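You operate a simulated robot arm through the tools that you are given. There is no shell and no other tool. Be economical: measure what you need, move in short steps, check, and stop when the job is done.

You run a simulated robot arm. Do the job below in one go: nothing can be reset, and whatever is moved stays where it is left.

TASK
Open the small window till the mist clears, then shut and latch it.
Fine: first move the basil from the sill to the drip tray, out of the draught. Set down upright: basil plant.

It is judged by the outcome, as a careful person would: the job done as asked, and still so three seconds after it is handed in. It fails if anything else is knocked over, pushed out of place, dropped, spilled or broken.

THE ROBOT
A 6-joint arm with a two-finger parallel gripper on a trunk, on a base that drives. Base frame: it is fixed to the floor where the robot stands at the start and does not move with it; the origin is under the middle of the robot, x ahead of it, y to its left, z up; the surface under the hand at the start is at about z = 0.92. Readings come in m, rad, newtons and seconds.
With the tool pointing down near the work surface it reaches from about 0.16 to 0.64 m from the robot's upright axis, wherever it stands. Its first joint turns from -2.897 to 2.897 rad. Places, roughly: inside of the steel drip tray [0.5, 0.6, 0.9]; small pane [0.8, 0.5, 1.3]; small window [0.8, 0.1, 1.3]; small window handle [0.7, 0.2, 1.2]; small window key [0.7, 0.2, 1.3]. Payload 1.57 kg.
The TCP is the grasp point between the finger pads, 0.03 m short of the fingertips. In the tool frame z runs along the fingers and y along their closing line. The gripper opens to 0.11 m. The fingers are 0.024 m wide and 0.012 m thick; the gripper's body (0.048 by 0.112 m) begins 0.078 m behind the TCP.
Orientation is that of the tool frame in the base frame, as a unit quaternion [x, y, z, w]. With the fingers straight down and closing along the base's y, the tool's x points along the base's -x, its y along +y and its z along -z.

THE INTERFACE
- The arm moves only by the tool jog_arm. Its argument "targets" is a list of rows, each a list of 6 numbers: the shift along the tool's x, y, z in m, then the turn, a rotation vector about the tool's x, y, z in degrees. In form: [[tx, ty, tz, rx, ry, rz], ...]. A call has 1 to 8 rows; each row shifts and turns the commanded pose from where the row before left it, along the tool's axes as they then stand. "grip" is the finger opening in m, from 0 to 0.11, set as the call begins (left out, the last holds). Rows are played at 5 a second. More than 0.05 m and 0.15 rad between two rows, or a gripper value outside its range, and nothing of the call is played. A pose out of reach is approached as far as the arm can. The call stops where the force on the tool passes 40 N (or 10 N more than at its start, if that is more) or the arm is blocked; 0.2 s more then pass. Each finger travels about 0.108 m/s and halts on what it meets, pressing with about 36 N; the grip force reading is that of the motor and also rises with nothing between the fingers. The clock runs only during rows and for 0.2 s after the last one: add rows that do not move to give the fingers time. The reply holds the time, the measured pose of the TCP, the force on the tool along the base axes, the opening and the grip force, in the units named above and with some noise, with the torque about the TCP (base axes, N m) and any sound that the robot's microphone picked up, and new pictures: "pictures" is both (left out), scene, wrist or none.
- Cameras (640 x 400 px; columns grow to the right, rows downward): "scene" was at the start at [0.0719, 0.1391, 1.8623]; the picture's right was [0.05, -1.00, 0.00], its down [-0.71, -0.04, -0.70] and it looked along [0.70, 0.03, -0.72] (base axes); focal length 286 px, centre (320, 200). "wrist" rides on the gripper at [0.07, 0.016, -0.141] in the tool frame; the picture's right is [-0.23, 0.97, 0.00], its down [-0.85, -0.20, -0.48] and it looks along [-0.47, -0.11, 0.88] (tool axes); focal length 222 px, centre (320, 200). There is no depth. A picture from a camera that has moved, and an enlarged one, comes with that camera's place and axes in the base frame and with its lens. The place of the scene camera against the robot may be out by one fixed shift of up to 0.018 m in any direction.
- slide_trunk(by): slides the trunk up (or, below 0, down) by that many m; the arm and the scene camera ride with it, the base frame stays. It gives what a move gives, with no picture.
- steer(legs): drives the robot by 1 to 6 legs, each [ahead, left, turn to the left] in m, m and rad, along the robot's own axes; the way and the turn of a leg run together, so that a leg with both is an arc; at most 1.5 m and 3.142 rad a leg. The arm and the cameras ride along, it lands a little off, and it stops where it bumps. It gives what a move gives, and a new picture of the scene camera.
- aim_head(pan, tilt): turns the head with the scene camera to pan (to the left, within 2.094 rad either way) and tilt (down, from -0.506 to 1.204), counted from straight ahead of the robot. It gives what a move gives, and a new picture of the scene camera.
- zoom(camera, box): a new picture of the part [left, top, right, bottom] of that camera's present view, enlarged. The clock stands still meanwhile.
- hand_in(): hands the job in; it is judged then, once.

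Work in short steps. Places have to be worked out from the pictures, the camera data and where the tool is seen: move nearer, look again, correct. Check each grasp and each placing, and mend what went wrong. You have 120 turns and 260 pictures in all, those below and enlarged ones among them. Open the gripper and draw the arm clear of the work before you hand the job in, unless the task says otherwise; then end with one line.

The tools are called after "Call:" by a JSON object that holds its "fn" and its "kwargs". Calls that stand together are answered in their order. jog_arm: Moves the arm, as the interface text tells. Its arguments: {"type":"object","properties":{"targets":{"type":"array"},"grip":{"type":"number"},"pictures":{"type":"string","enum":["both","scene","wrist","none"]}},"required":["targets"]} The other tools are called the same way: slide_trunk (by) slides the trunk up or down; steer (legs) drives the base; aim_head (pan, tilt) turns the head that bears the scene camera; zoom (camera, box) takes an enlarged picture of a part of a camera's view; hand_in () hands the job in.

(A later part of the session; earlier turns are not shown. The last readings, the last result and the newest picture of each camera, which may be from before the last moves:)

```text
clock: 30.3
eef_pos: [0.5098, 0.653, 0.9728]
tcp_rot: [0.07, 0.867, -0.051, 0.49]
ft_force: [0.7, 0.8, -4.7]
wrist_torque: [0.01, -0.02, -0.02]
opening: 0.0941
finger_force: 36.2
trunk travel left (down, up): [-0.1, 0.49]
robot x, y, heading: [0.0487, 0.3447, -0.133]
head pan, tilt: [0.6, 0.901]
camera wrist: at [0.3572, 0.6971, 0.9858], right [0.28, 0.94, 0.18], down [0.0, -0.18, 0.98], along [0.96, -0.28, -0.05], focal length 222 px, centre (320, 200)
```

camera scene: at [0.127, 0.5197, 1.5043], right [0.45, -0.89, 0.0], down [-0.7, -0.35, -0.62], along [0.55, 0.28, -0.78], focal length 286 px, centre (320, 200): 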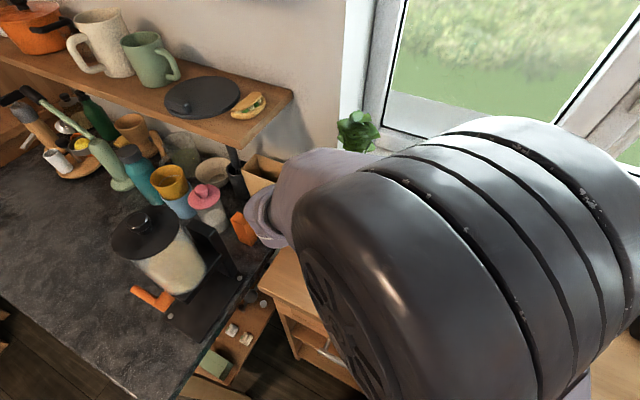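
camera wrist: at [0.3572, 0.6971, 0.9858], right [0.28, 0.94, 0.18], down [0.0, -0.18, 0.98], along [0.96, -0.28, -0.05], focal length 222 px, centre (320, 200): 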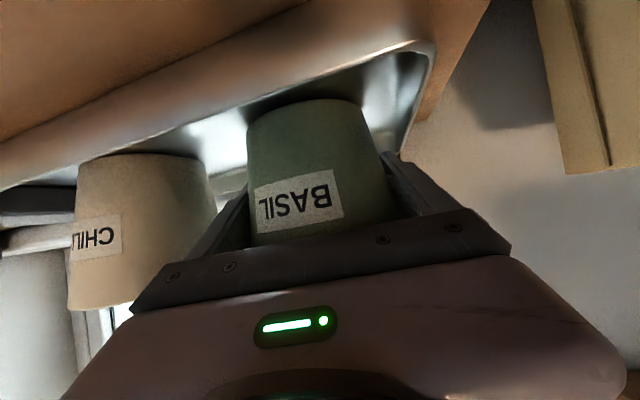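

Nearly down; the left finger stays inside the tray wall. Continue gently.

Call:
{"fn": "jog_arm", "kwargs": {"targets": [[0.0026, 0, 0.0015, 0, 0, 0]], "pictures": "none"}}

Call:
{"fn": "jog_arm", "kwargs": {"targets": [[0.0026, 0, 0.0015, 0, 0, 0]], "pictures": "wrist"}}

```text
clock: 30.7
eef_pos: [0.5076, 0.654, 0.9711]
tcp_rot: [0.071, 0.867, -0.05, 0.491]
ft_force: [-2.2, -2.0, 11.2]
wrist_torque: [0.3, -0.2, 0.03]
opening: 0.0938
finger_force: 36.0
trunk travel left (down, up): [-0.1, 0.49]
robot x, y, heading: [0.0507, 0.3477, -0.138]
head pan, tilt: [0.6, 0.901]
```

```text
clock: 31.1
eef_pos: [0.507, 0.6523, 0.967]
tcp_rot: [0.07, 0.867, -0.05, 0.491]
ft_force: [-4.9, -3.5, 15.4]
wrist_torque: [0.28, 0.1, 0.07]
opening: 0.0928
finger_force: 36.0
trunk travel left (down, up): [-0.1, 0.49]
robot x, y, heading: [0.0467, 0.3492, -0.131]
head pan, tilt: [0.6, 0.901]
camera wrist: at [0.3558, 0.6961, 0.9809], right [0.28, 0.94, 0.18], down [0.0, -0.18, 0.98], along [0.96, -0.28, -0.05], focal length 222 px, centre (320, 200)
```

wrist: 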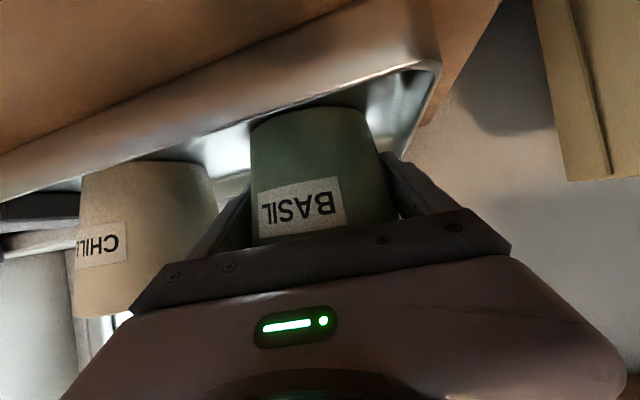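

Contact: the pot now rests on the tray. Open the fingers slightly.

Call:
{"fn": "jog_arm", "kwargs": {"targets": [[0, 0, 0, 0, 0, 0], [0, 0, 0, 0, 0, 0]], "grip": 0.108, "pictures": "wrist"}}

```text
clock: 31.7
eef_pos: [0.5086, 0.6539, 0.9662]
tcp_rot: [0.069, 0.868, -0.051, 0.49]
ft_force: [-0.3, -1.2, 1.0]
wrist_torque: [-0.02, -0.01, 0.04]
opening: 0.1078
finger_force: 0.0
trunk travel left (down, up): [-0.1, 0.49]
robot x, y, heading: [0.0512, 0.3498, -0.133]
head pan, tilt: [0.6, 0.901]
camera wrist: at [0.357, 0.6967, 0.9797], right [0.28, 0.94, 0.17], down [0.0, -0.18, 0.98], along [0.96, -0.28, -0.05], focal length 222 px, centre (320, 200)
```

wrist: 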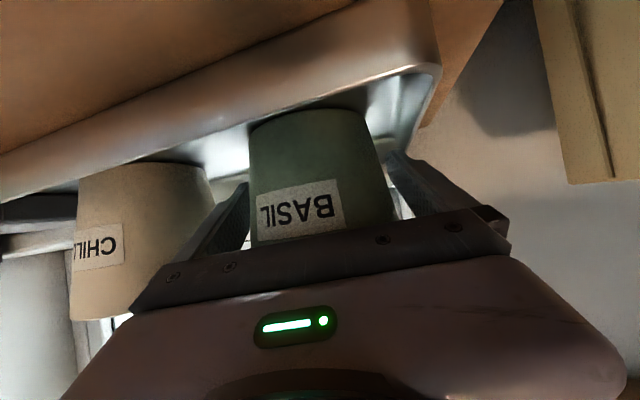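

Released and standing. Retract level and straight back out from the pot.

Call:
{"fn": "jog_arm", "kwargs": {"targets": [[0.0128, -0.0008, -0.0214, 0, 0, 0], [0.0128, -0.0008, -0.0214, 0, 0, 0], [0.0128, -0.0008, -0.0214, 0, 0, 0]], "pictures": "wrist"}}

```text
clock: 32.5
eef_pos: [0.4369, 0.6621, 0.9653]
tcp_rot: [0.073, 0.867, -0.052, 0.49]
ft_force: [18.5, -19.2, 7.7]
wrist_torque: [0.07, -0.55, -1.38]
opening: 0.0933
finger_force: 0.0
trunk travel left (down, up): [-0.1, 0.49]
robot x, y, heading: [0.0527, 0.3473, -0.134]
head pan, tilt: [0.6, 0.901]
camera wrist: at [0.285, 0.705, 0.9794], right [0.29, 0.94, 0.18], down [0.0, -0.18, 0.98], along [0.96, -0.28, -0.05], focal length 222 px, centre (320, 200)
```

wrist: 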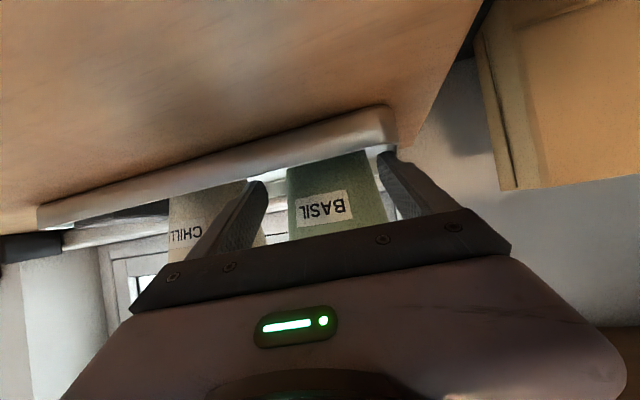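

A finger has caught the tray's front lip (18 N, opening squeezed). Stop pulling and lift straight up instead.

Call:
{"fn": "jog_arm", "kwargs": {"targets": [[-0.0086, 0, -0.0051, 0, 0, 0], [-0.0086, 0, -0.0051, 0, 0, 0], [-0.0086, 0, -0.0051, 0, 0, 0]], "pictures": "wrist"}}

```text
clock: 33.3
eef_pos: [0.4347, 0.6647, 0.9971]
tcp_rot: [0.069, 0.867, -0.051, 0.49]
ft_force: [0.0, 0.7, 0.9]
wrist_torque: [-0.01, 0.0, -0.01]
opening: 0.1079
finger_force: 0.0
trunk travel left (down, up): [-0.1, 0.49]
robot x, y, heading: [0.0495, 0.3457, -0.135]
head pan, tilt: [0.6, 0.901]
camera wrist: at [0.2832, 0.7082, 1.0101], right [0.28, 0.94, 0.17], down [0.0, -0.18, 0.98], along [0.96, -0.27, -0.05], focal length 222 px, centre (320, 200)
```

wrist: 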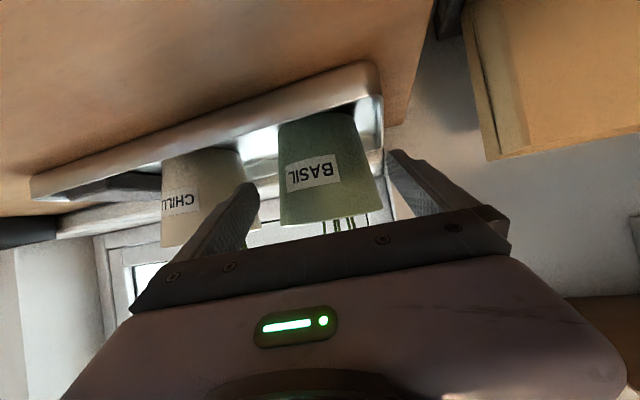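

Free again; both pots upright in the tray. Drive back a little, raise the trunk, and check the tray's position.

Call:
{"fn": "steer", "kwargs": {"legs": [[-0.22, 0, 0]]}}

Call:
{"fn": "slide_trunk", "kwargs": {"by": 0.25}}

Call:
{"fn": "jog_arm", "kwargs": {"targets": [[0, -0.04, 0, 0, 0, 0], [0, -0.04, 0, 0, 0, 0], [0, -0.04, 0, 0, 0, 0], [0, -0.04, 0, 0, 0, 0], [0, -0.04, 0, 0, 0, 0], [0, -0.04, 0, 0, 0, 0]]}}

```text
clock: 35.0
eef_pos: [0.221, 0.6932, 0.9963]
tcp_rot: [0.07, 0.867, -0.051, 0.49]
ft_force: [-0.5, 0.0, 0.2]
wrist_torque: [-0.01, -0.04, 0.01]
opening: 0.1083
finger_force: 0.1
trunk travel left (down, up): [-0.1, 0.49]
robot x, y, heading: [-0.1612, 0.3756, -0.134]
head pan, tilt: [0.6, 0.901]
camera scene: at [-0.0871, 0.5486, 1.5043], right [0.45, -0.89, 0.0], down [-0.7, -0.35, -0.62], along [0.56, 0.28, -0.78], focal length 286 px, centre (320, 200)
```

scene: 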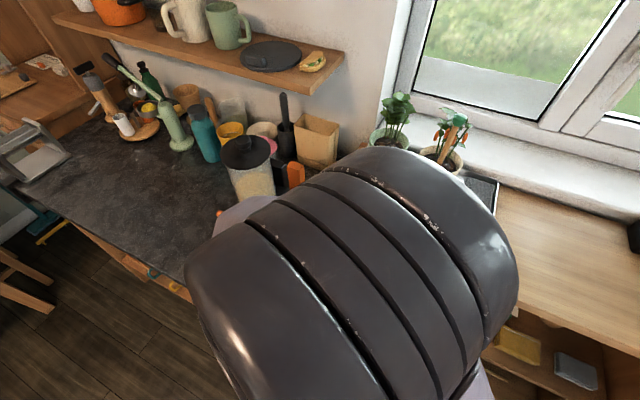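

```text
clock: 37.5
eef_pos: [0.2215, 0.6932, 1.2461]
tcp_rot: [0.07, 0.867, -0.052, 0.49]
ft_force: [-0.3, -0.1, 0.1]
wrist_torque: [-0.01, 0.01, -0.02]
opening: 0.1083
finger_force: 0.1
trunk travel left (down, up): [-0.35, 0.24]
robot x, y, heading: [-0.1662, 0.3766, -0.134]
head pan, tilt: [0.6, 0.901]
```

```text
clock: 38.9
eef_pos: [0.2292, 0.5402, 1.2589]
tcp_rot: [0.07, 0.868, -0.052, 0.489]
ft_force: [0.4, -0.5, -0.5]
wrist_torque: [0.03, -0.01, 0.02]
opening: 0.1082
finger_force: 0.1
out of reach, approached as far as the arm can: row 4, 5, 6
trunk travel left (down, up): [-0.35, 0.24]
robot x, y, heading: [-0.1652, 0.3797, -0.133]
head pan, tilt: [0.6, 0.901]
camera scene: at [-0.0863, 0.5485, 1.7543], right [0.45, -0.89, 0.0], down [-0.7, -0.35, -0.62], along [0.56, 0.28, -0.78], focal length 286 px, centre (320, 200)
camera wrist: at [0.0775, 0.5838, 1.273], right [0.28, 0.94, 0.17], down [0.0, -0.18, 0.98], along [0.96, -0.28, -0.05], focal length 222 px, centre (320, 200)
```

scene: 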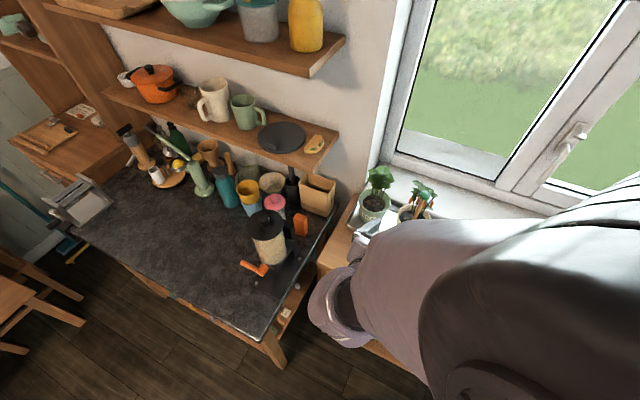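
wrist: 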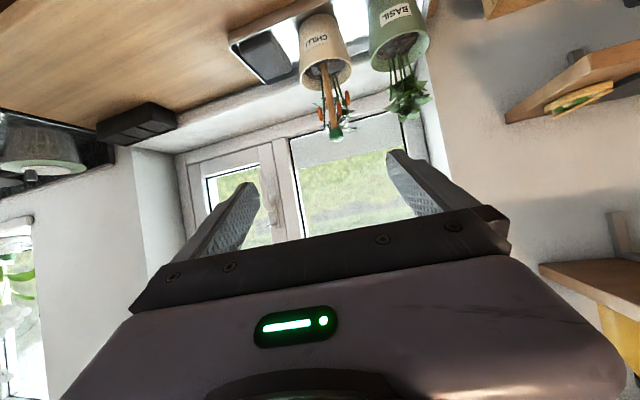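

The basil stands upright in the tray beside the chilli. Now I drive to face the small casement, heading straight.

Call:
{"fn": "steer", "kwargs": {"legs": [[0, 0, 0.133], [0, -0.3, 0], [0.12, 0, 0]]}}

Call:
{"fn": "jog_arm", "kwargs": {"targets": [[0, 0, 0, 0, -7.5, 0], [0, 0, 0, 0, -7.5, 0], [0, 0, 0, 0, -7.5, 0], [0, 0, 0, 0, -7.5, 0]], "grip": 0.06}}

```text
clock: 42.4
eef_pos: [0.3249, 0.2928, 1.2594]
tcp_rot: [0.014, 0.871, -0.02, 0.491]
ft_force: [-0.4, -0.4, -0.1]
wrist_torque: [0.01, 0.05, 0.0]
opening: 0.1076
finger_force: 0.1
trunk travel left (down, up): [-0.35, 0.24]
robot x, y, heading: [-0.0474, 0.081, -0.004]
head pan, tilt: [0.6, 0.901]
camera scene: at [0.0114, 0.2584, 1.7542], right [0.56, -0.83, 0.0], down [-0.65, -0.44, -0.62], along [0.51, 0.35, -0.78], focal length 286 px, centre (320, 200)
```

scene: 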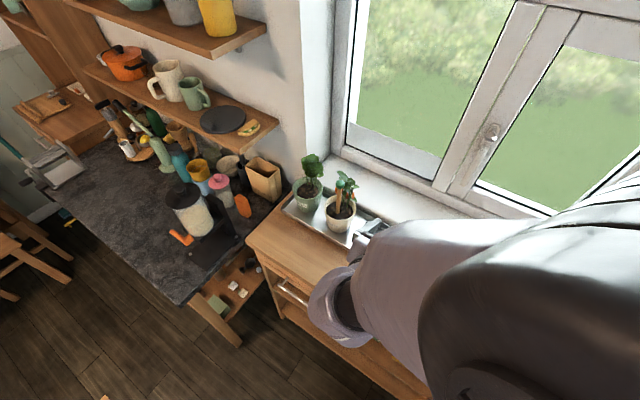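

```text
clock: 43.4
eef_pos: [0.3296, 0.3016, 1.2583]
tcp_rot: [0.009, 0.713, -0.023, 0.701]
ft_force: [-0.2, 0.7, -0.6]
wrist_torque: [0.0, -0.02, 0.0]
opening: 0.0599
finger_force: 0.0
out of reach, approached as far as the arm can: row 1, 2
trunk travel left (down, up): [-0.35, 0.24]
robot x, y, heading: [-0.0458, 0.0832, -0.004]
head pan, tilt: [0.6, 0.901]
camera scene: at [0.0101, 0.2592, 1.7542], right [0.56, -0.83, 0.0], down [-0.65, -0.44, -0.62], along [0.51, 0.35, -0.78], focal length 286 px, centre (320, 200)
camera wrist: at [0.1882, 0.324, 1.1918], right [0.05, 0.98, 0.21], down [-0.47, -0.16, 0.87], along [0.88, -0.14, 0.45], focal length 222 px, centre (320, 200)
```

scene: 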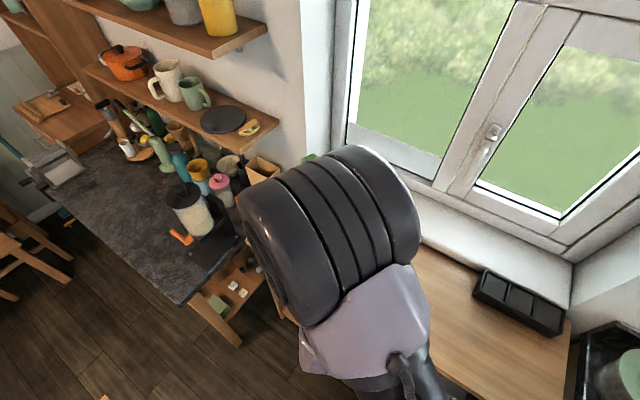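
wrist: 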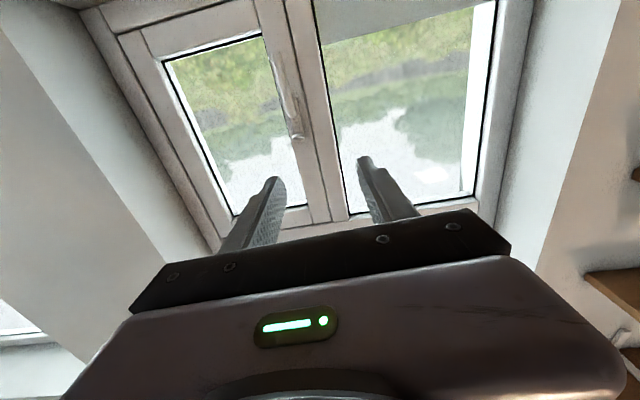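

Clear scene view of the casement now. Zoom on handle/key and on the panes for the mist.

Call:
{"fn": "zoom", "kwargs": {"camera": "scene", "box": [450, 90, 546, 210]}}

Call:
{"fn": "zoom", "kwargs": {"camera": "scene", "box": [330, 0, 640, 280]}}

```text
3.33 times, centred on (498, 150) of scene
camera zoom: at [0.0101, 0.2592, 1.7542], right [0.56, -0.83, 0.0], down [-0.65, -0.44, -0.62], along [0.51, 0.35, -0.78], focal length 953 px, centre (-273, 367)
```

zoom: 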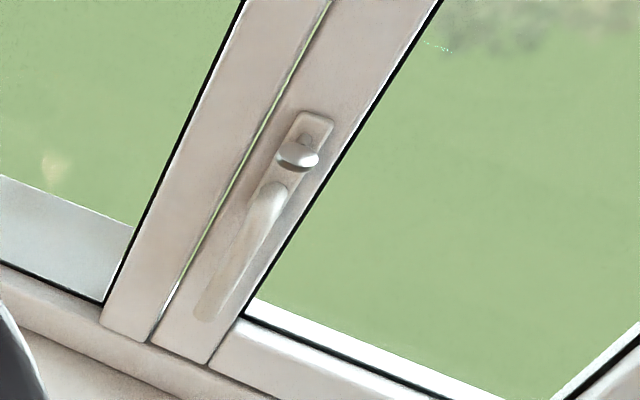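

```text
1.43 times, centred on (485, 140) of scene
camera zoom: at [0.0101, 0.2592, 1.7542], right [0.56, -0.83, 0.0], down [-0.65, -0.44, -0.62], along [0.51, 0.35, -0.78], focal length 408 px, centre (84, 286)
```

zoom: 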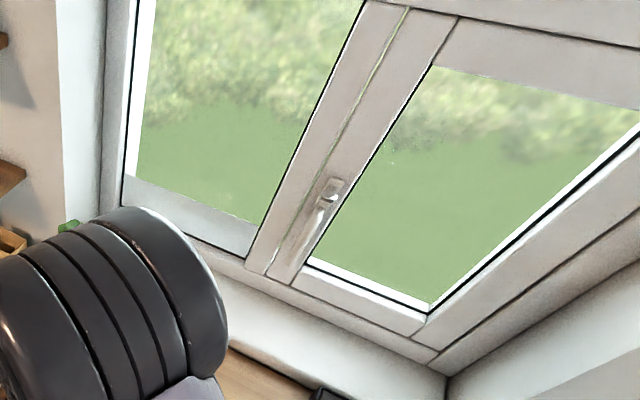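

Key bow lies flat/horizontal; handle hangs down. I'll lower the trunk for a comfortable posture and bring the open fingers in front of the lever for a close look.

Call:
{"fn": "slide_trunk", "kwargs": {"by": -0.15}}

Call:
{"fn": "jog_arm", "kwargs": {"targets": [[-0.007, -0.0087, 0.0393, 0, 0, 0], [-0.007, -0.0087, 0.0393, 0, 0, 0], [-0.007, -0.0087, 0.0393, 0, 0, 0], [-0.007, -0.0087, 0.0393, 0, 0, 0], [-0.007, -0.0087, 0.0393, 0, 0, 0]]}}

```text
clock: 45.2
eef_pos: [0.3288, 0.3025, 1.1094]
tcp_rot: [0.008, 0.713, -0.023, 0.7]
ft_force: [-0.5, 0.3, -0.1]
wrist_torque: [0.0, -0.02, 0.0]
opening: 0.06
finger_force: 0.0
trunk travel left (down, up): [-0.2, 0.39]
robot x, y, heading: [-0.0475, 0.0803, -0.008]
head pan, tilt: [0.6, 0.901]
```

```text
clock: 46.4
eef_pos: [0.5121, 0.2914, 1.1601]
tcp_rot: [0.012, 0.716, -0.026, 0.698]
ft_force: [-0.1, -0.4, 0.2]
wrist_torque: [-0.01, 0.02, 0.02]
opening: 0.0599
finger_force: 0.0
out of reach, approached as far as the arm can: row 3, 4, 5
trunk travel left (down, up): [-0.2, 0.39]
robot x, y, heading: [-0.048, 0.082, -0.007]
head pan, tilt: [0.6, 0.901]
camera scene: at [0.0103, 0.2583, 1.6043], right [0.56, -0.83, 0.0], down [-0.65, -0.44, -0.62], along [0.51, 0.35, -0.78], focal length 286 px, centre (320, 200)
camera wrist: at [0.3713, 0.3149, 1.0955], right [0.06, 0.98, 0.21], down [-0.47, -0.16, 0.87], along [0.88, -0.15, 0.45], focal length 222 px, centre (320, 200)
```

scene: 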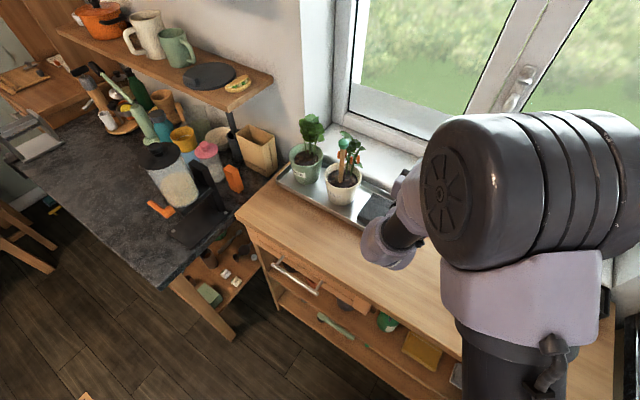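
wrist: 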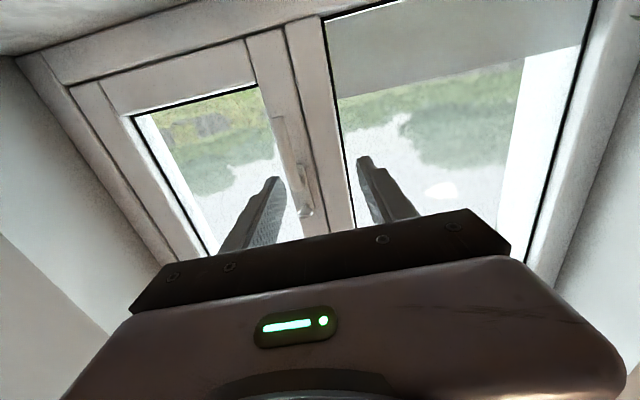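

The arm's fold limits again; raise the arm relative to the trunk (arm up 0.12, trunk down 0.15) and recentre on the lever.

Call:
{"fn": "jog_arm", "kwargs": {"targets": [[-0.03, 0, 0, 0, 0, 0], [-0.03, -0.01, 0, 0, 0, 0], [-0.03, -0.02, 0, 0, 0, 0], [-0.03, -0.02, 0, 0, 0, 0]], "pictures": "none"}}

Call:
{"fn": "slide_trunk", "kwargs": {"by": -0.15}}

Call:
{"fn": "jog_arm", "kwargs": {"targets": [[0, 0, 0, 0, 0, 0]]}}

```text
clock: 47.4
eef_pos: [0.5121, 0.2437, 1.2831]
tcp_rot: [0.008, 0.714, -0.023, 0.7]
ft_force: [0.4, -0.7, 0.3]
wrist_torque: [0.0, 0.02, -0.02]
opening: 0.06
finger_force: 0.0
trunk travel left (down, up): [-0.2, 0.39]
robot x, y, heading: [-0.0473, 0.0804, -0.007]
head pan, tilt: [0.6, 0.901]
```

```text
clock: 49.1
eef_pos: [0.514, 0.2455, 1.1312]
tcp_rot: [0.007, 0.713, -0.022, 0.7]
ft_force: [0.1, 0.1, 0.1]
wrist_torque: [-0.01, -0.02, 0.03]
opening: 0.06
finger_force: 0.1
trunk travel left (down, up): [-0.05, 0.54]
robot x, y, heading: [-0.0433, 0.0818, -0.004]
head pan, tilt: [0.6, 0.901]
```

```text
clock: 49.5
eef_pos: [0.513, 0.2454, 1.1319]
tcp_rot: [0.008, 0.714, -0.023, 0.7]
ft_force: [0.2, 0.0, 1.0]
wrist_torque: [0.0, -0.03, 0.02]
opening: 0.0601
finger_force: 0.0
trunk travel left (down, up): [-0.05, 0.54]
robot x, y, heading: [-0.0405, 0.0816, -0.003]
head pan, tilt: [0.6, 0.901]
camera scene: at [0.0097, 0.2585, 1.4543], right [0.56, -0.83, 0.0], down [-0.65, -0.44, -0.62], along [0.51, 0.35, -0.78], focal length 286 px, centre (320, 200)
camera wrist: at [0.3716, 0.2669, 1.0655], right [0.05, 0.98, 0.21], down [-0.47, -0.16, 0.87], along [0.88, -0.14, 0.45], focal length 222 px, centre (320, 200)
```

scene: 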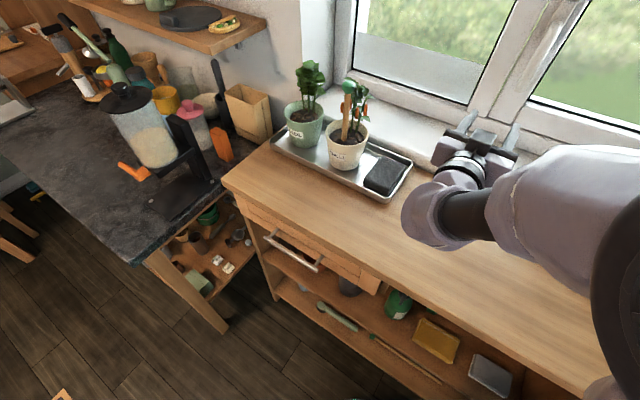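
wrist: 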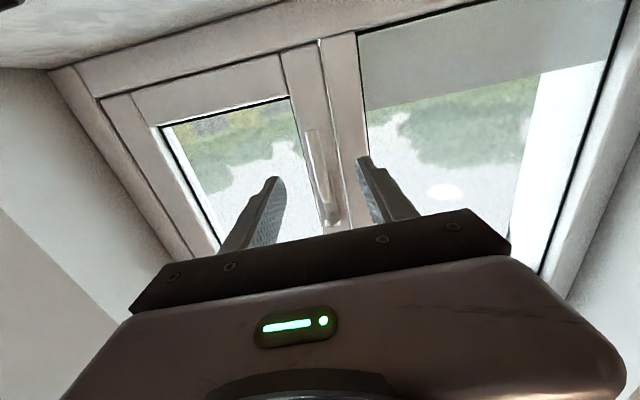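

Good posture now. Aim the head at the handle and zoom the wrist view.

Call:
{"fn": "aim_head", "kwargs": {"pan": 0.05, "tilt": 0.45}}

Call:
{"fn": "zoom", "kwargs": {"camera": "wrist", "box": [250, 100, 410, 240]}}

```text
clock: 50.5
eef_pos: [0.5128, 0.2456, 1.1317]
tcp_rot: [0.008, 0.713, -0.023, 0.7]
ft_force: [-0.4, 0.0, -0.3]
wrist_torque: [-0.02, -0.01, -0.02]
opening: 0.0602
finger_force: 0.1
trunk travel left (down, up): [-0.05, 0.54]
robot x, y, heading: [-0.0478, 0.0778, -0.008]
head pan, tilt: [0.051, 0.45]
camera scene: at [0.0389, 0.2204, 1.4926], right [0.04, -1.0, 0.0], down [-0.44, -0.02, -0.9], along [0.9, 0.04, -0.44], focal length 286 px, centre (320, 200)
```

scene: 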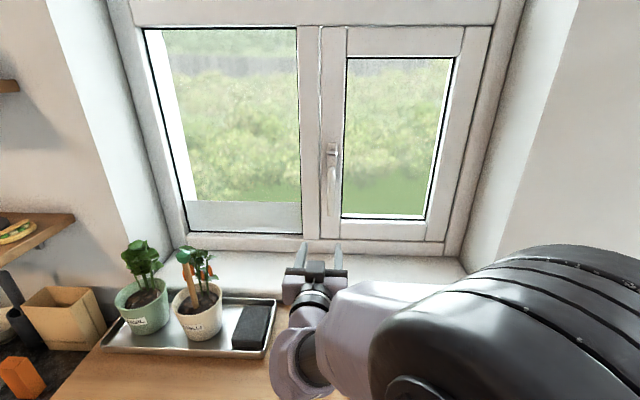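

```text
2.86 times, centred on (330, 170) of wrist
camera zoom: at [0.3716, 0.2669, 1.0654], right [0.05, 0.98, 0.21], down [-0.47, -0.16, 0.87], along [0.88, -0.14, 0.45], focal length 635 px, centre (291, 286)
```

zoom: 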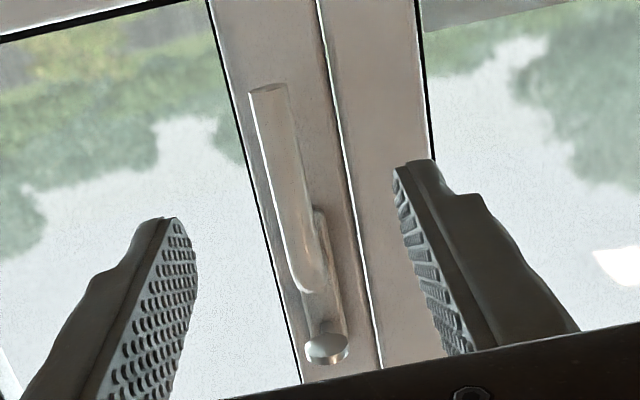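

Triangulated: lever end ≈(0.72, 0.224, 1.12), pivot z≈1.245, key z≈1.29; sash spans y −0.08…0.255. Moving in towards the lever at z≈1.15, stopping ~5 cm short for a check.

Call:
{"fn": "jog_arm", "kwargs": {"targets": [[-0.005, -0.0034, 0.035, 0, 0, 0], [-0.005, -0.0034, 0.035, 0, 0, 0], [-0.005, -0.0034, 0.035, 0, 0, 0], [-0.005, -0.0034, 0.035, 0, 0, 0]]}}

```text
clock: 51.5
eef_pos: [0.6528, 0.2273, 1.1496]
tcp_rot: [0.008, 0.713, -0.023, 0.7]
ft_force: [-0.6, -0.2, 0.3]
wrist_torque: [0.01, 0.0, 0.01]
opening: 0.06
finger_force: 0.1
trunk travel left (down, up): [-0.05, 0.54]
robot x, y, heading: [-0.0437, 0.0801, -0.008]
head pan, tilt: [0.051, 0.45]
camera scene: at [0.0392, 0.2203, 1.4926], right [0.04, -1.0, 0.0], down [-0.44, -0.02, -0.9], along [0.9, 0.04, -0.44], focal length 286 px, centre (320, 200)
camera wrist: at [0.5106, 0.2492, 1.0837], right [0.05, 0.98, 0.21], down [-0.47, -0.16, 0.87], along [0.88, -0.14, 0.45], focal length 222 px, centre (320, 200)
```

scene: 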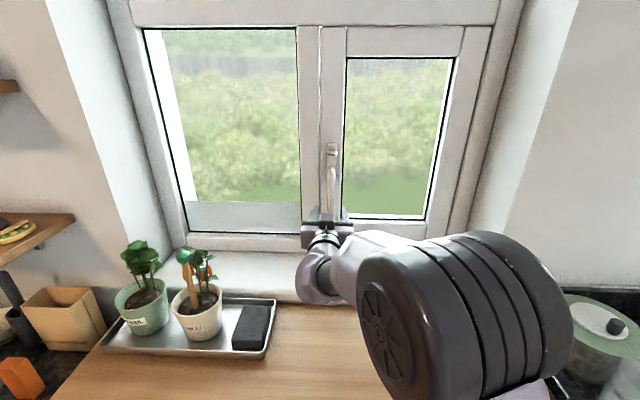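
wrist: 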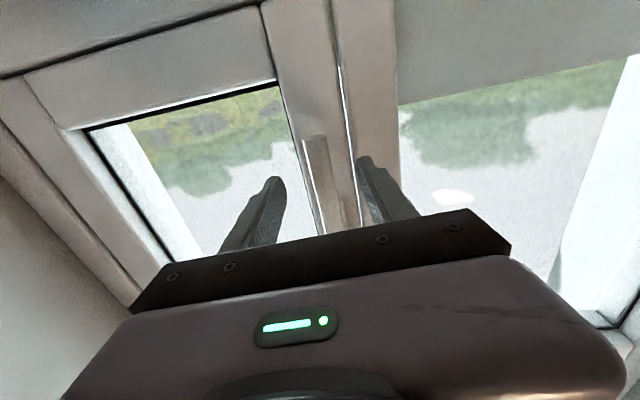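

Lever is centred between the fingers. Advance ~4.5 cm.

Call:
{"fn": "jog_arm", "kwargs": {"targets": [[0, 0, 0.02, 0, 0, 0], [0, 0, 0.015, 0, 0, 0], [0, 0, 0.01, 0, 0, 0]]}}

```text
clock: 52.3
eef_pos: [0.6977, 0.2246, 1.1492]
tcp_rot: [0.009, 0.713, -0.023, 0.7]
ft_force: [0.3, -0.3, -0.9]
wrist_torque: [0.0, 0.03, -0.02]
opening: 0.0603
finger_force: 0.1
trunk travel left (down, up): [-0.05, 0.54]
robot x, y, heading: [-0.0446, 0.0782, -0.009]
head pan, tilt: [0.051, 0.45]
camera scene: at [0.0389, 0.2203, 1.4926], right [0.04, -1.0, 0.0], down [-0.43, -0.02, -0.9], along [0.9, 0.04, -0.44], focal length 286 px, centre (320, 200)
camera wrist: at [0.556, 0.2461, 1.0824], right [0.05, 0.98, 0.21], down [-0.47, -0.16, 0.87], along [0.88, -0.14, 0.45], focal length 222 px, centre (320, 200)
```

scene: 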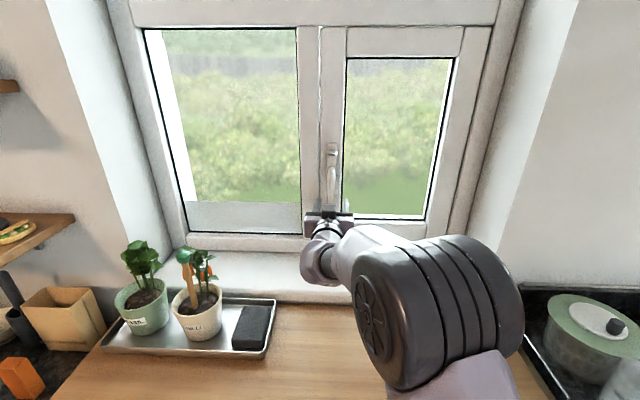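
wrist: 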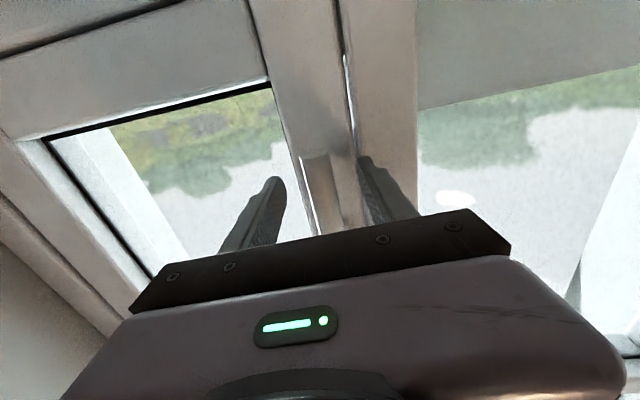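

No contact yet. Advance 1.5 cm more, then close on the lever.

Call:
{"fn": "jog_arm", "kwargs": {"targets": [[0, 0, 0.008, 0, 0, 0], [0, 0, 0.007, 0, 0, 0]], "pictures": "none"}}

Call:
{"fn": "jog_arm", "kwargs": {"targets": [[0, 0, 0, 0, 0, 0], [0, 0, 0, 0, 0, 0], [0, 0, 0, 0, 0, 0]], "grip": 0.0}}

```text
clock: 52.9
eef_pos: [0.7107, 0.2247, 1.1489]
tcp_rot: [0.007, 0.714, -0.023, 0.699]
ft_force: [-11.4, -0.5, -3.4]
wrist_torque: [-0.16, 0.04, 0.48]
opening: 0.0591
finger_force: 0.1
trunk travel left (down, up): [-0.05, 0.54]
robot x, y, heading: [-0.0471, 0.0844, -0.004]
head pan, tilt: [0.051, 0.45]
```

```text
clock: 53.7
eef_pos: [0.711, 0.2232, 1.1514]
tcp_rot: [0.008, 0.714, -0.024, 0.7]
ft_force: [2.7, 2.2, 3.1]
wrist_torque: [-0.11, 0.01, 0.05]
opening: 0.0194
finger_force: 33.5
trunk travel left (down, up): [-0.05, 0.54]
robot x, y, heading: [-0.0441, 0.084, -0.005]
head pan, tilt: [0.051, 0.45]
camera scene: at [0.0389, 0.2207, 1.4926], right [0.04, -1.0, 0.0], down [-0.43, -0.02, -0.9], along [0.9, 0.04, -0.44], focal length 286 px, centre (320, 200)
camera wrist: at [0.5706, 0.2454, 1.083], right [0.05, 0.98, 0.21], down [-0.47, -0.16, 0.87], along [0.88, -0.14, 0.45], focal length 222 px, centre (320, 200)
```

scene: 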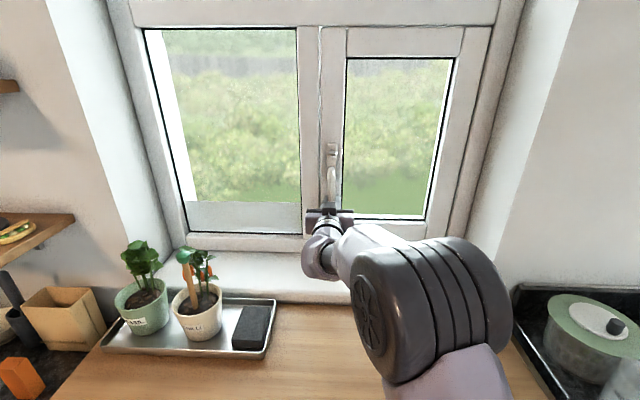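
wrist: 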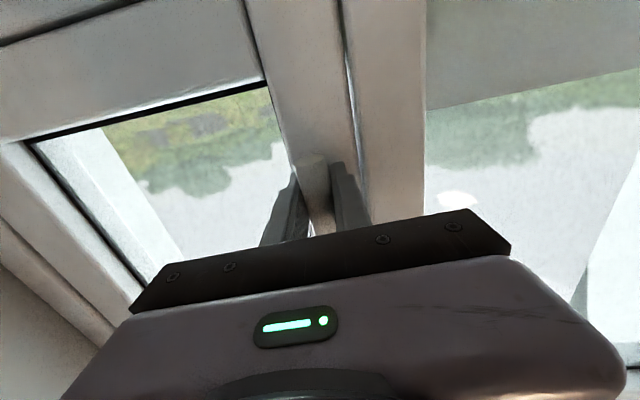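

Lever gripped (19 mm). Test turning it by ~8° about its pivot (towards the right), reading the force.

Call:
{"fn": "jog_arm", "kwargs": {"targets": [[-0.0002, -0.0066, 0, 0, 0, -4], [-0.0002, -0.0066, 0, 0, 0, -4]], "pictures": "scene"}}

```text
clock: 54.3
eef_pos: [0.7128, 0.2109, 1.1501]
tcp_rot: [-0.04, 0.711, -0.072, 0.698]
ft_force: [12.3, 7.6, 12.9]
wrist_torque: [-0.39, -0.12, -0.11]
opening: 0.0195
finger_force: 33.4
trunk travel left (down, up): [-0.05, 0.54]
robot x, y, heading: [-0.0449, 0.084, -0.007]
head pan, tilt: [0.051, 0.45]
camera scene: at [0.0394, 0.2215, 1.4926], right [0.04, -1.0, 0.0], down [-0.44, -0.02, -0.9], along [0.9, 0.04, -0.44], focal length 286 px, centre (320, 200)
```

scene: 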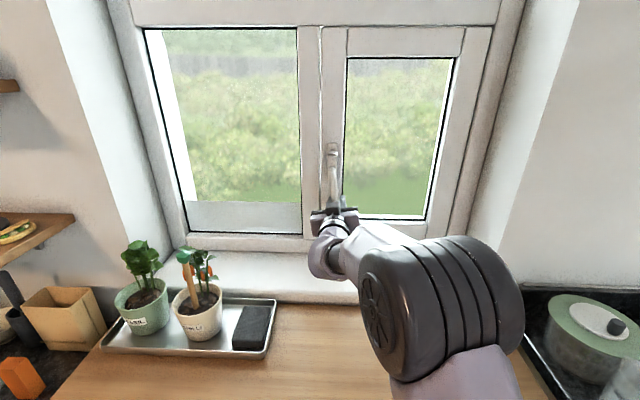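

The lever follows with modest force, so it seems not locked. Continue in small rotations.

Call:
{"fn": "jog_arm", "kwargs": {"targets": [[-0.0002, -0.0066, -0.001, 0, 0, -4], [-0.0002, -0.0066, -0.001, 0, 0, -4]], "pictures": "none"}}

```text
clock: 54.9
eef_pos: [0.7107, 0.1999, 1.1518]
tcp_rot: [-0.092, 0.708, -0.122, 0.69]
ft_force: [16.1, 9.8, 12.8]
wrist_torque: [-0.44, -0.11, -0.09]
opening: 0.0197
finger_force: 33.4
trunk travel left (down, up): [-0.05, 0.54]
robot x, y, heading: [-0.0469, 0.0804, -0.01]
head pan, tilt: [0.051, 0.45]
```

Turning steadily (~16°). Continue with slight corrections to relieve side load.

Call:
{"fn": "jog_arm", "kwargs": {"targets": [[-0.0012, -0.0066, 0.001, 0, 0, -4], [-0.0012, -0.0066, 0.001, 0, 0, -4], [-0.0002, -0.0066, 0, 0, 0, -4], [-0.0002, -0.0066, 0, 0, 0, -4]], "pictures": "none"}}

```text
clock: 55.9
eef_pos: [0.7146, 0.1758, 1.1642]
tcp_rot: [-0.188, 0.693, -0.217, 0.662]
ft_force: [-1.9, -5.6, -24.9]
wrist_torque: [-0.9, -0.08, -0.1]
opening: 0.0203
finger_force: 34.2
out of reach, approached as far as the arm can: row 3
trunk travel left (down, up): [-0.05, 0.54]
robot x, y, heading: [-0.0449, 0.0816, -0.008]
head pan, tilt: [0.051, 0.45]
```

Check visually at ~32°.

Call:
{"fn": "jog_arm", "kwargs": {"targets": [[0.001, 0, 0, 0, 0, 0]]}}

```text
clock: 56.3
eef_pos: [0.717, 0.1769, 1.1659]
tcp_rot: [-0.187, 0.692, -0.219, 0.662]
ft_force: [0.4, -6.3, -25.4]
wrist_torque: [-0.91, -0.21, 0.03]
opening: 0.0205
finger_force: 33.7
out of reach, approached as far as the arm can: row 1
trunk travel left (down, up): [-0.05, 0.54]
robot x, y, heading: [-0.0447, 0.0786, -0.01]
head pan, tilt: [0.051, 0.45]
camera scene: at [0.0421, 0.2198, 1.4924], right [0.04, -1.0, 0.0], down [-0.44, -0.02, -0.9], along [0.9, 0.04, -0.44], focal length 286 px, centre (320, 200)
camera wrist: at [0.5714, 0.1609, 1.1038], right [0.04, 0.94, -0.34], down [-0.44, 0.33, 0.84], along [0.9, 0.12, 0.43], focal length 222 px, centre (320, 200)
```

scene: 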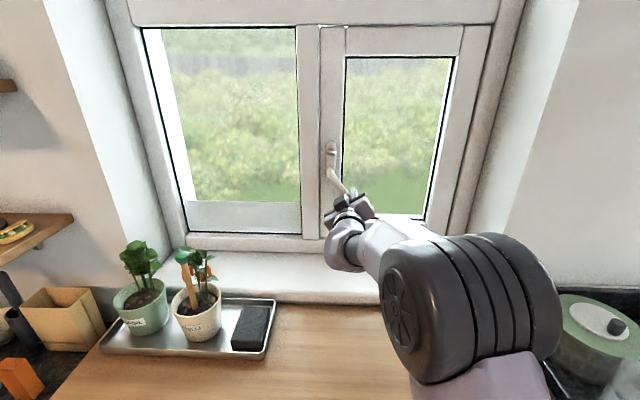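
wrist: 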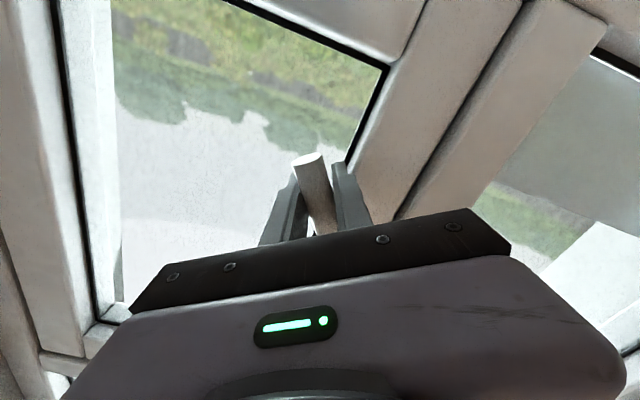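

The arm hits its fold limit here. I'll release the lever (it should stay), back off, and turn the base right so this area lies at a better place in the arm's workspace.

Call:
{"fn": "jog_arm", "kwargs": {"targets": [[0, 0, 0, 0, 0, 0], [0, 0, 0, 0, 0, 0], [0, 0, -0.03, 0, 0, 0], [0, 0, -0.04, 0, 0, 0]], "grip": 0.06, "pictures": "scene"}}

```text
clock: 57.3
eef_pos: [0.6423, 0.1904, 1.1761]
tcp_rot: [-0.187, 0.69, -0.217, 0.665]
ft_force: [0.7, -0.5, 0.5]
wrist_torque: [-0.03, -0.01, 0.02]
opening: 0.06
finger_force: 0.0
out of reach, approached as far as the arm can: row 3, 4
trunk travel left (down, up): [-0.05, 0.54]
robot x, y, heading: [-0.044, 0.081, -0.007]
head pan, tilt: [0.051, 0.45]
camera scene: at [0.0384, 0.2203, 1.4927], right [0.04, -1.0, 0.0], down [-0.43, -0.02, -0.9], along [0.9, 0.04, -0.43], focal length 286 px, centre (320, 200)
```

scene: 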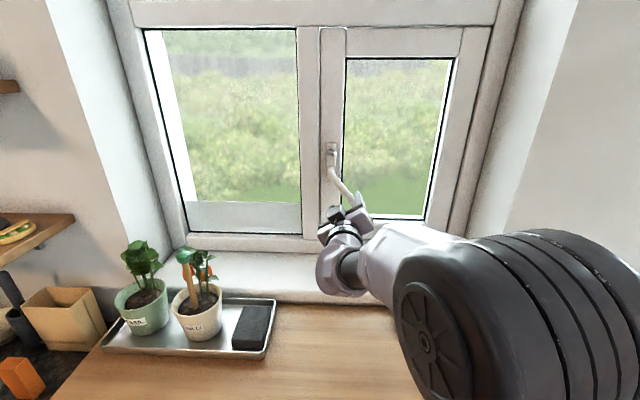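

Lever stays put. Turn the base right 0.25 rad, and counter-rotate the tool to keep pointing at the window.

Call:
{"fn": "steer", "kwargs": {"legs": [[0, 0, -0.25]]}}

```text
clock: 58.5
eef_pos: [0.6494, 0.0139, 1.1768]
tcp_rot: [-0.1, 0.709, -0.298, 0.632]
ft_force: [-0.5, -0.3, 0.6]
wrist_torque: [0.01, 0.04, 0.02]
opening: 0.0602
finger_force: 0.0
trunk travel left (down, up): [-0.05, 0.54]
robot x, y, heading: [-0.047, 0.0794, -0.259]
head pan, tilt: [0.051, 0.45]
camera scene: at [0.0725, 0.1976, 1.4926], right [-0.21, -0.98, 0.0], down [-0.43, 0.09, -0.9], along [0.88, -0.19, -0.44], focal length 286 px, centre (320, 200)
```

scene: 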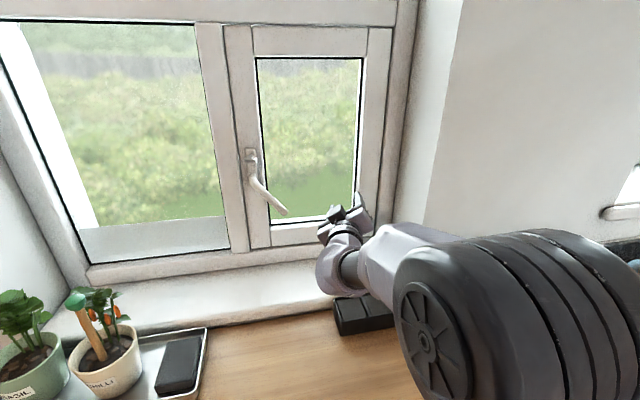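

Yaw the tool back to face the window and move in front of the turned lever.

Call:
{"fn": "jog_arm", "kwargs": {"targets": [[0, 0, 0, -4.8, -3.15, -0.15], [0, 0, 0, -4.8, -3.15, -0.15], [0, 0, 0, -4.8, -3.15, -0.15], [-0.0187, 0.0345, 0, 0, 0, 0], [-0.0187, 0.0345, 0, 0, 0, 0], [-0.0187, 0.0345, 0, 0, 0, 0], [-0.0187, 0.0345, 0, 0, 0, 0]]}}

```text
clock: 60.2
eef_pos: [0.6875, 0.1867, 1.1891]
tcp_rot: [-0.132, 0.714, -0.263, 0.635]
ft_force: [-10.6, -19.7, 3.1]
wrist_torque: [-0.05, 0.08, 0.09]
opening: 0.0419
finger_force: 0.0
out of reach, approached as far as the arm can: row 1, 2, 3
trunk travel left (down, up): [-0.05, 0.54]
robot x, y, heading: [-0.0416, 0.0835, -0.261]
head pan, tilt: [0.051, 0.45]
stopped in row 7: the force on the tool passed its limit at 55 N (the readings are from after the stop); the commanded pose is now the measured one
camera scene: at [0.0704, 0.1938, 1.4932], right [-0.21, -0.98, 0.0], down [-0.42, 0.09, -0.9], along [0.88, -0.19, -0.43], focal length 286 px, centre (320, 200)
camera wrist: at [0.5417, 0.1932, 1.131], right [0.18, 0.92, -0.34], down [-0.36, 0.38, 0.85], along [0.92, -0.03, 0.4], focal length 222 px, centre (320, 200)
```

scene: 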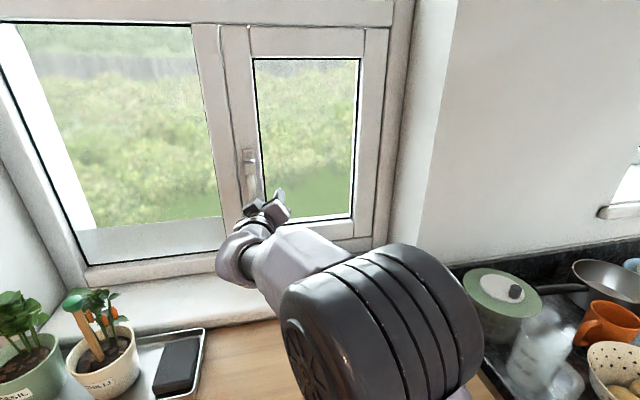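
wrist: 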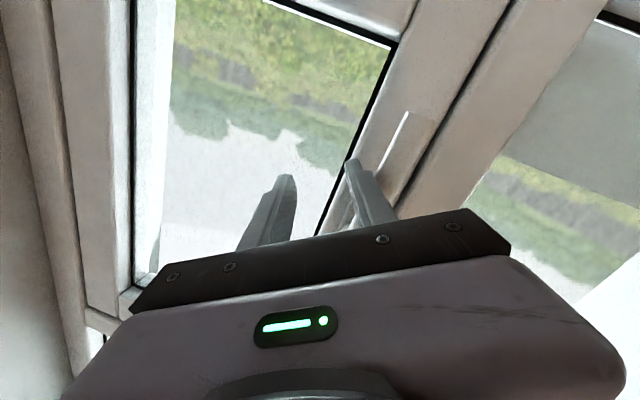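

The yaw lagged and my left finger pushed the lever back down to its shut stop — no damage, just undone. Retract, roll back upright and straighten the yaw.

Call:
{"fn": "jog_arm", "kwargs": {"targets": [[0, 0, -0.035, 0, 0, 0], [0, 0, -0.035, 0, 0, 0], [0, 0, 0, 0, 0, 8], [0, 0, 0, 0, 0, 8], [0, 0, 0, 0, 0, 8], [0, 0, 0, 0, 0, 7], [0, 0, 0, -6, 0, 0], [0, 0, 0, -6, 0, 0]]}}

```text
clock: 62.0
eef_pos: [0.6201, 0.2065, 1.1909]
tcp_rot: [-0.011, 0.73, -0.007, 0.684]
ft_force: [0.2, -0.5, 0.7]
wrist_torque: [0.0, 0.01, 0.05]
opening: 0.0601
finger_force: 0.1
trunk travel left (down, up): [-0.05, 0.54]
robot x, y, heading: [-0.0452, 0.0816, -0.262]
head pan, tilt: [0.051, 0.45]
camera scene: at [0.0725, 0.197, 1.4926], right [-0.21, -0.98, 0.0], down [-0.43, 0.09, -0.9], along [0.88, -0.19, -0.44], focal length 286 px, centre (320, 200)
camera wrist: at [0.4753, 0.2202, 1.131], right [0.01, 0.98, 0.2], down [-0.42, -0.18, 0.89], along [0.91, -0.09, 0.41], focal length 222 px, centre (320, 200)
```

scene: 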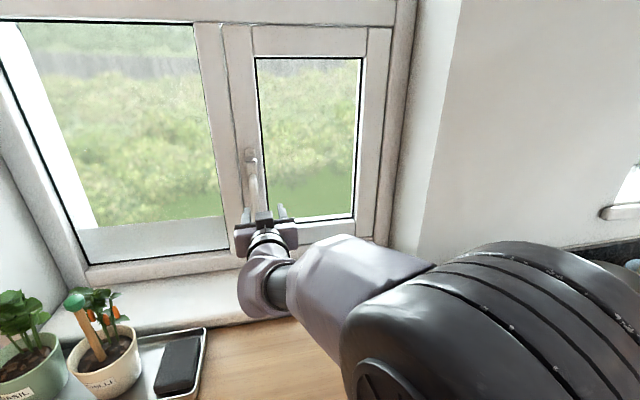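
wrist: 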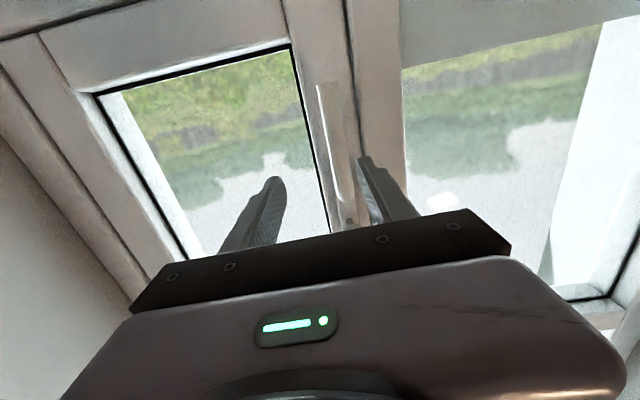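

Lever is vertical again and tool faces the window squarely. Align and move onto the lever, then grip.

Call:
{"fn": "jog_arm", "kwargs": {"targets": [[0.013, 0.0055, 0, 0, -3.8, 0], [0.013, 0.0055, 0, 0, 0, 0], [0.013, 0.0055, 0, 0, 0, 0], [0, 0, 0.03, 0, 0, 0], [0, 0, 0.03, 0, 0, 0]], "pictures": "wrist"}}

```text
clock: 63.2
eef_pos: [0.6824, 0.2362, 1.163]
tcp_rot: [-0.012, 0.706, -0.006, 0.708]
ft_force: [-0.3, -0.4, 0.6]
wrist_torque: [0.01, -0.03, -0.02]
opening: 0.06
finger_force: 0.1
out of reach, approached as far as the arm can: row 1, 2, 3
trunk travel left (down, up): [-0.05, 0.54]
robot x, y, heading: [-0.0471, 0.0814, -0.262]
head pan, tilt: [0.051, 0.45]
camera wrist: at [0.5401, 0.2505, 1.092], right [-0.01, 0.98, 0.2], down [-0.48, -0.18, 0.86], along [0.88, -0.09, 0.47], focal length 222 px, centre (320, 200)
```

wrist: 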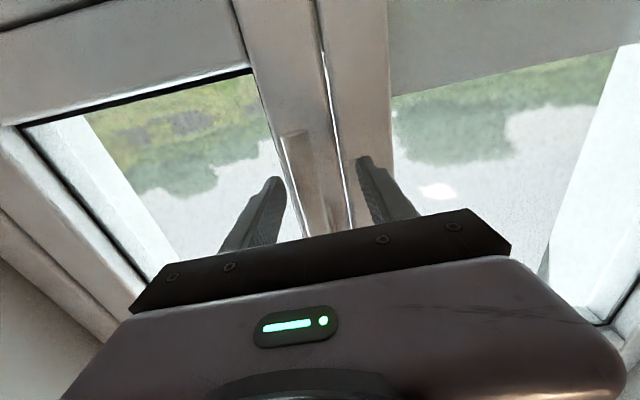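

Good enough: grip slightly higher (z≈1.163). Shift right 12 mm, advance and close.

Call:
{"fn": "jog_arm", "kwargs": {"targets": [[0, -0.012, 0, 0, 0, 0], [0, 0, 0.015, 0, 0, 0], [0, 0, 0.012, 0, 0, 0]], "pictures": "wrist"}}

Call:
{"fn": "jog_arm", "kwargs": {"targets": [[0, 0, 0, 0, 0, 0], [0, 0, 0, 0, 0, 0], [0, 0, 0, 0, 0, 0]], "grip": 0.0, "pictures": "wrist"}}

```text
clock: 64.0
eef_pos: [0.7083, 0.2237, 1.1625]
tcp_rot: [-0.01, 0.707, -0.008, 0.707]
ft_force: [-1.0, -0.2, 0.5]
wrist_torque: [0.0, -0.01, -0.01]
opening: 0.0599
finger_force: 0.1
trunk travel left (down, up): [-0.05, 0.54]
robot x, y, heading: [-0.0461, 0.081, -0.259]
head pan, tilt: [0.051, 0.45]
camera wrist: at [0.5673, 0.2391, 1.0936], right [0.0, 0.98, 0.2], down [-0.48, -0.18, 0.86], along [0.88, -0.09, 0.47], focal length 222 px, centre (320, 200)
```

wrist: 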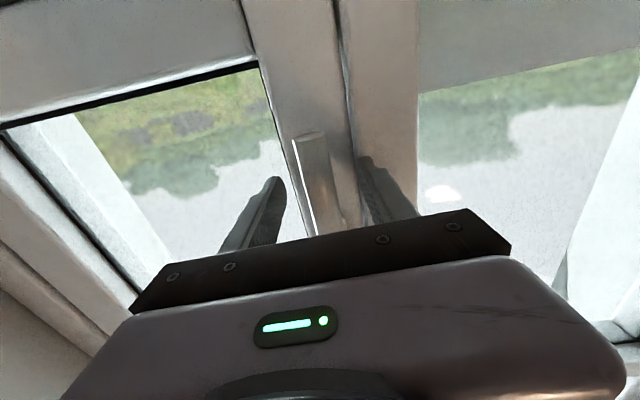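

```text
clock: 64.8
eef_pos: [0.708, 0.225, 1.1617]
tcp_rot: [-0.01, 0.707, -0.008, 0.707]
ft_force: [0.1, 0.2, -0.7]
wrist_torque: [0.02, -0.05, -0.02]
opening: 0.0196
finger_force: 33.8
trunk travel left (down, up): [-0.05, 0.54]
robot x, y, heading: [-0.0467, 0.0818, -0.261]
head pan, tilt: [0.051, 0.45]
camera wrist: at [0.5671, 0.2392, 1.0935], right [0.0, 0.98, 0.2], down [-0.48, -0.18, 0.86], along [0.88, -0.09, 0.47], focal length 222 px, centre (320, 200)
```

wrist: 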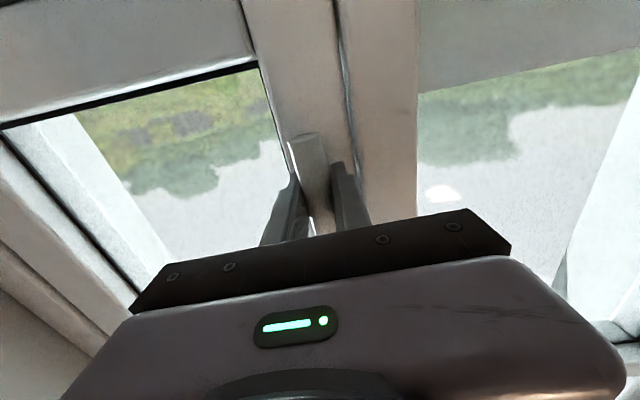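

Clean grip. Turn the lever 24° (r≈0.083 m).

Call:
{"fn": "jog_arm", "kwargs": {"targets": [[-0.0004, -0.0087, 0, 0, 0, -6], [-0.0004, -0.0087, 0, 0, 0, -6], [-0.0004, -0.0087, 0, 0, 0, -6], [-0.0004, -0.0087, 0, 0, 0, -6]], "pictures": "none"}}

```text
clock: 65.8
eef_pos: [0.7157, 0.2022, 1.1808]
tcp_rot: [-0.156, 0.692, -0.156, 0.687]
ft_force: [7.3, -17.1, -15.2]
wrist_torque: [0.45, -0.15, 0.21]
opening: 0.0199
finger_force: 33.4
out of reach, approached as far as the arm can: row 1, 2, 3, 4
trunk travel left (down, up): [-0.05, 0.54]
robot x, y, heading: [-0.045, 0.0794, -0.259]
head pan, tilt: [0.051, 0.45]
```

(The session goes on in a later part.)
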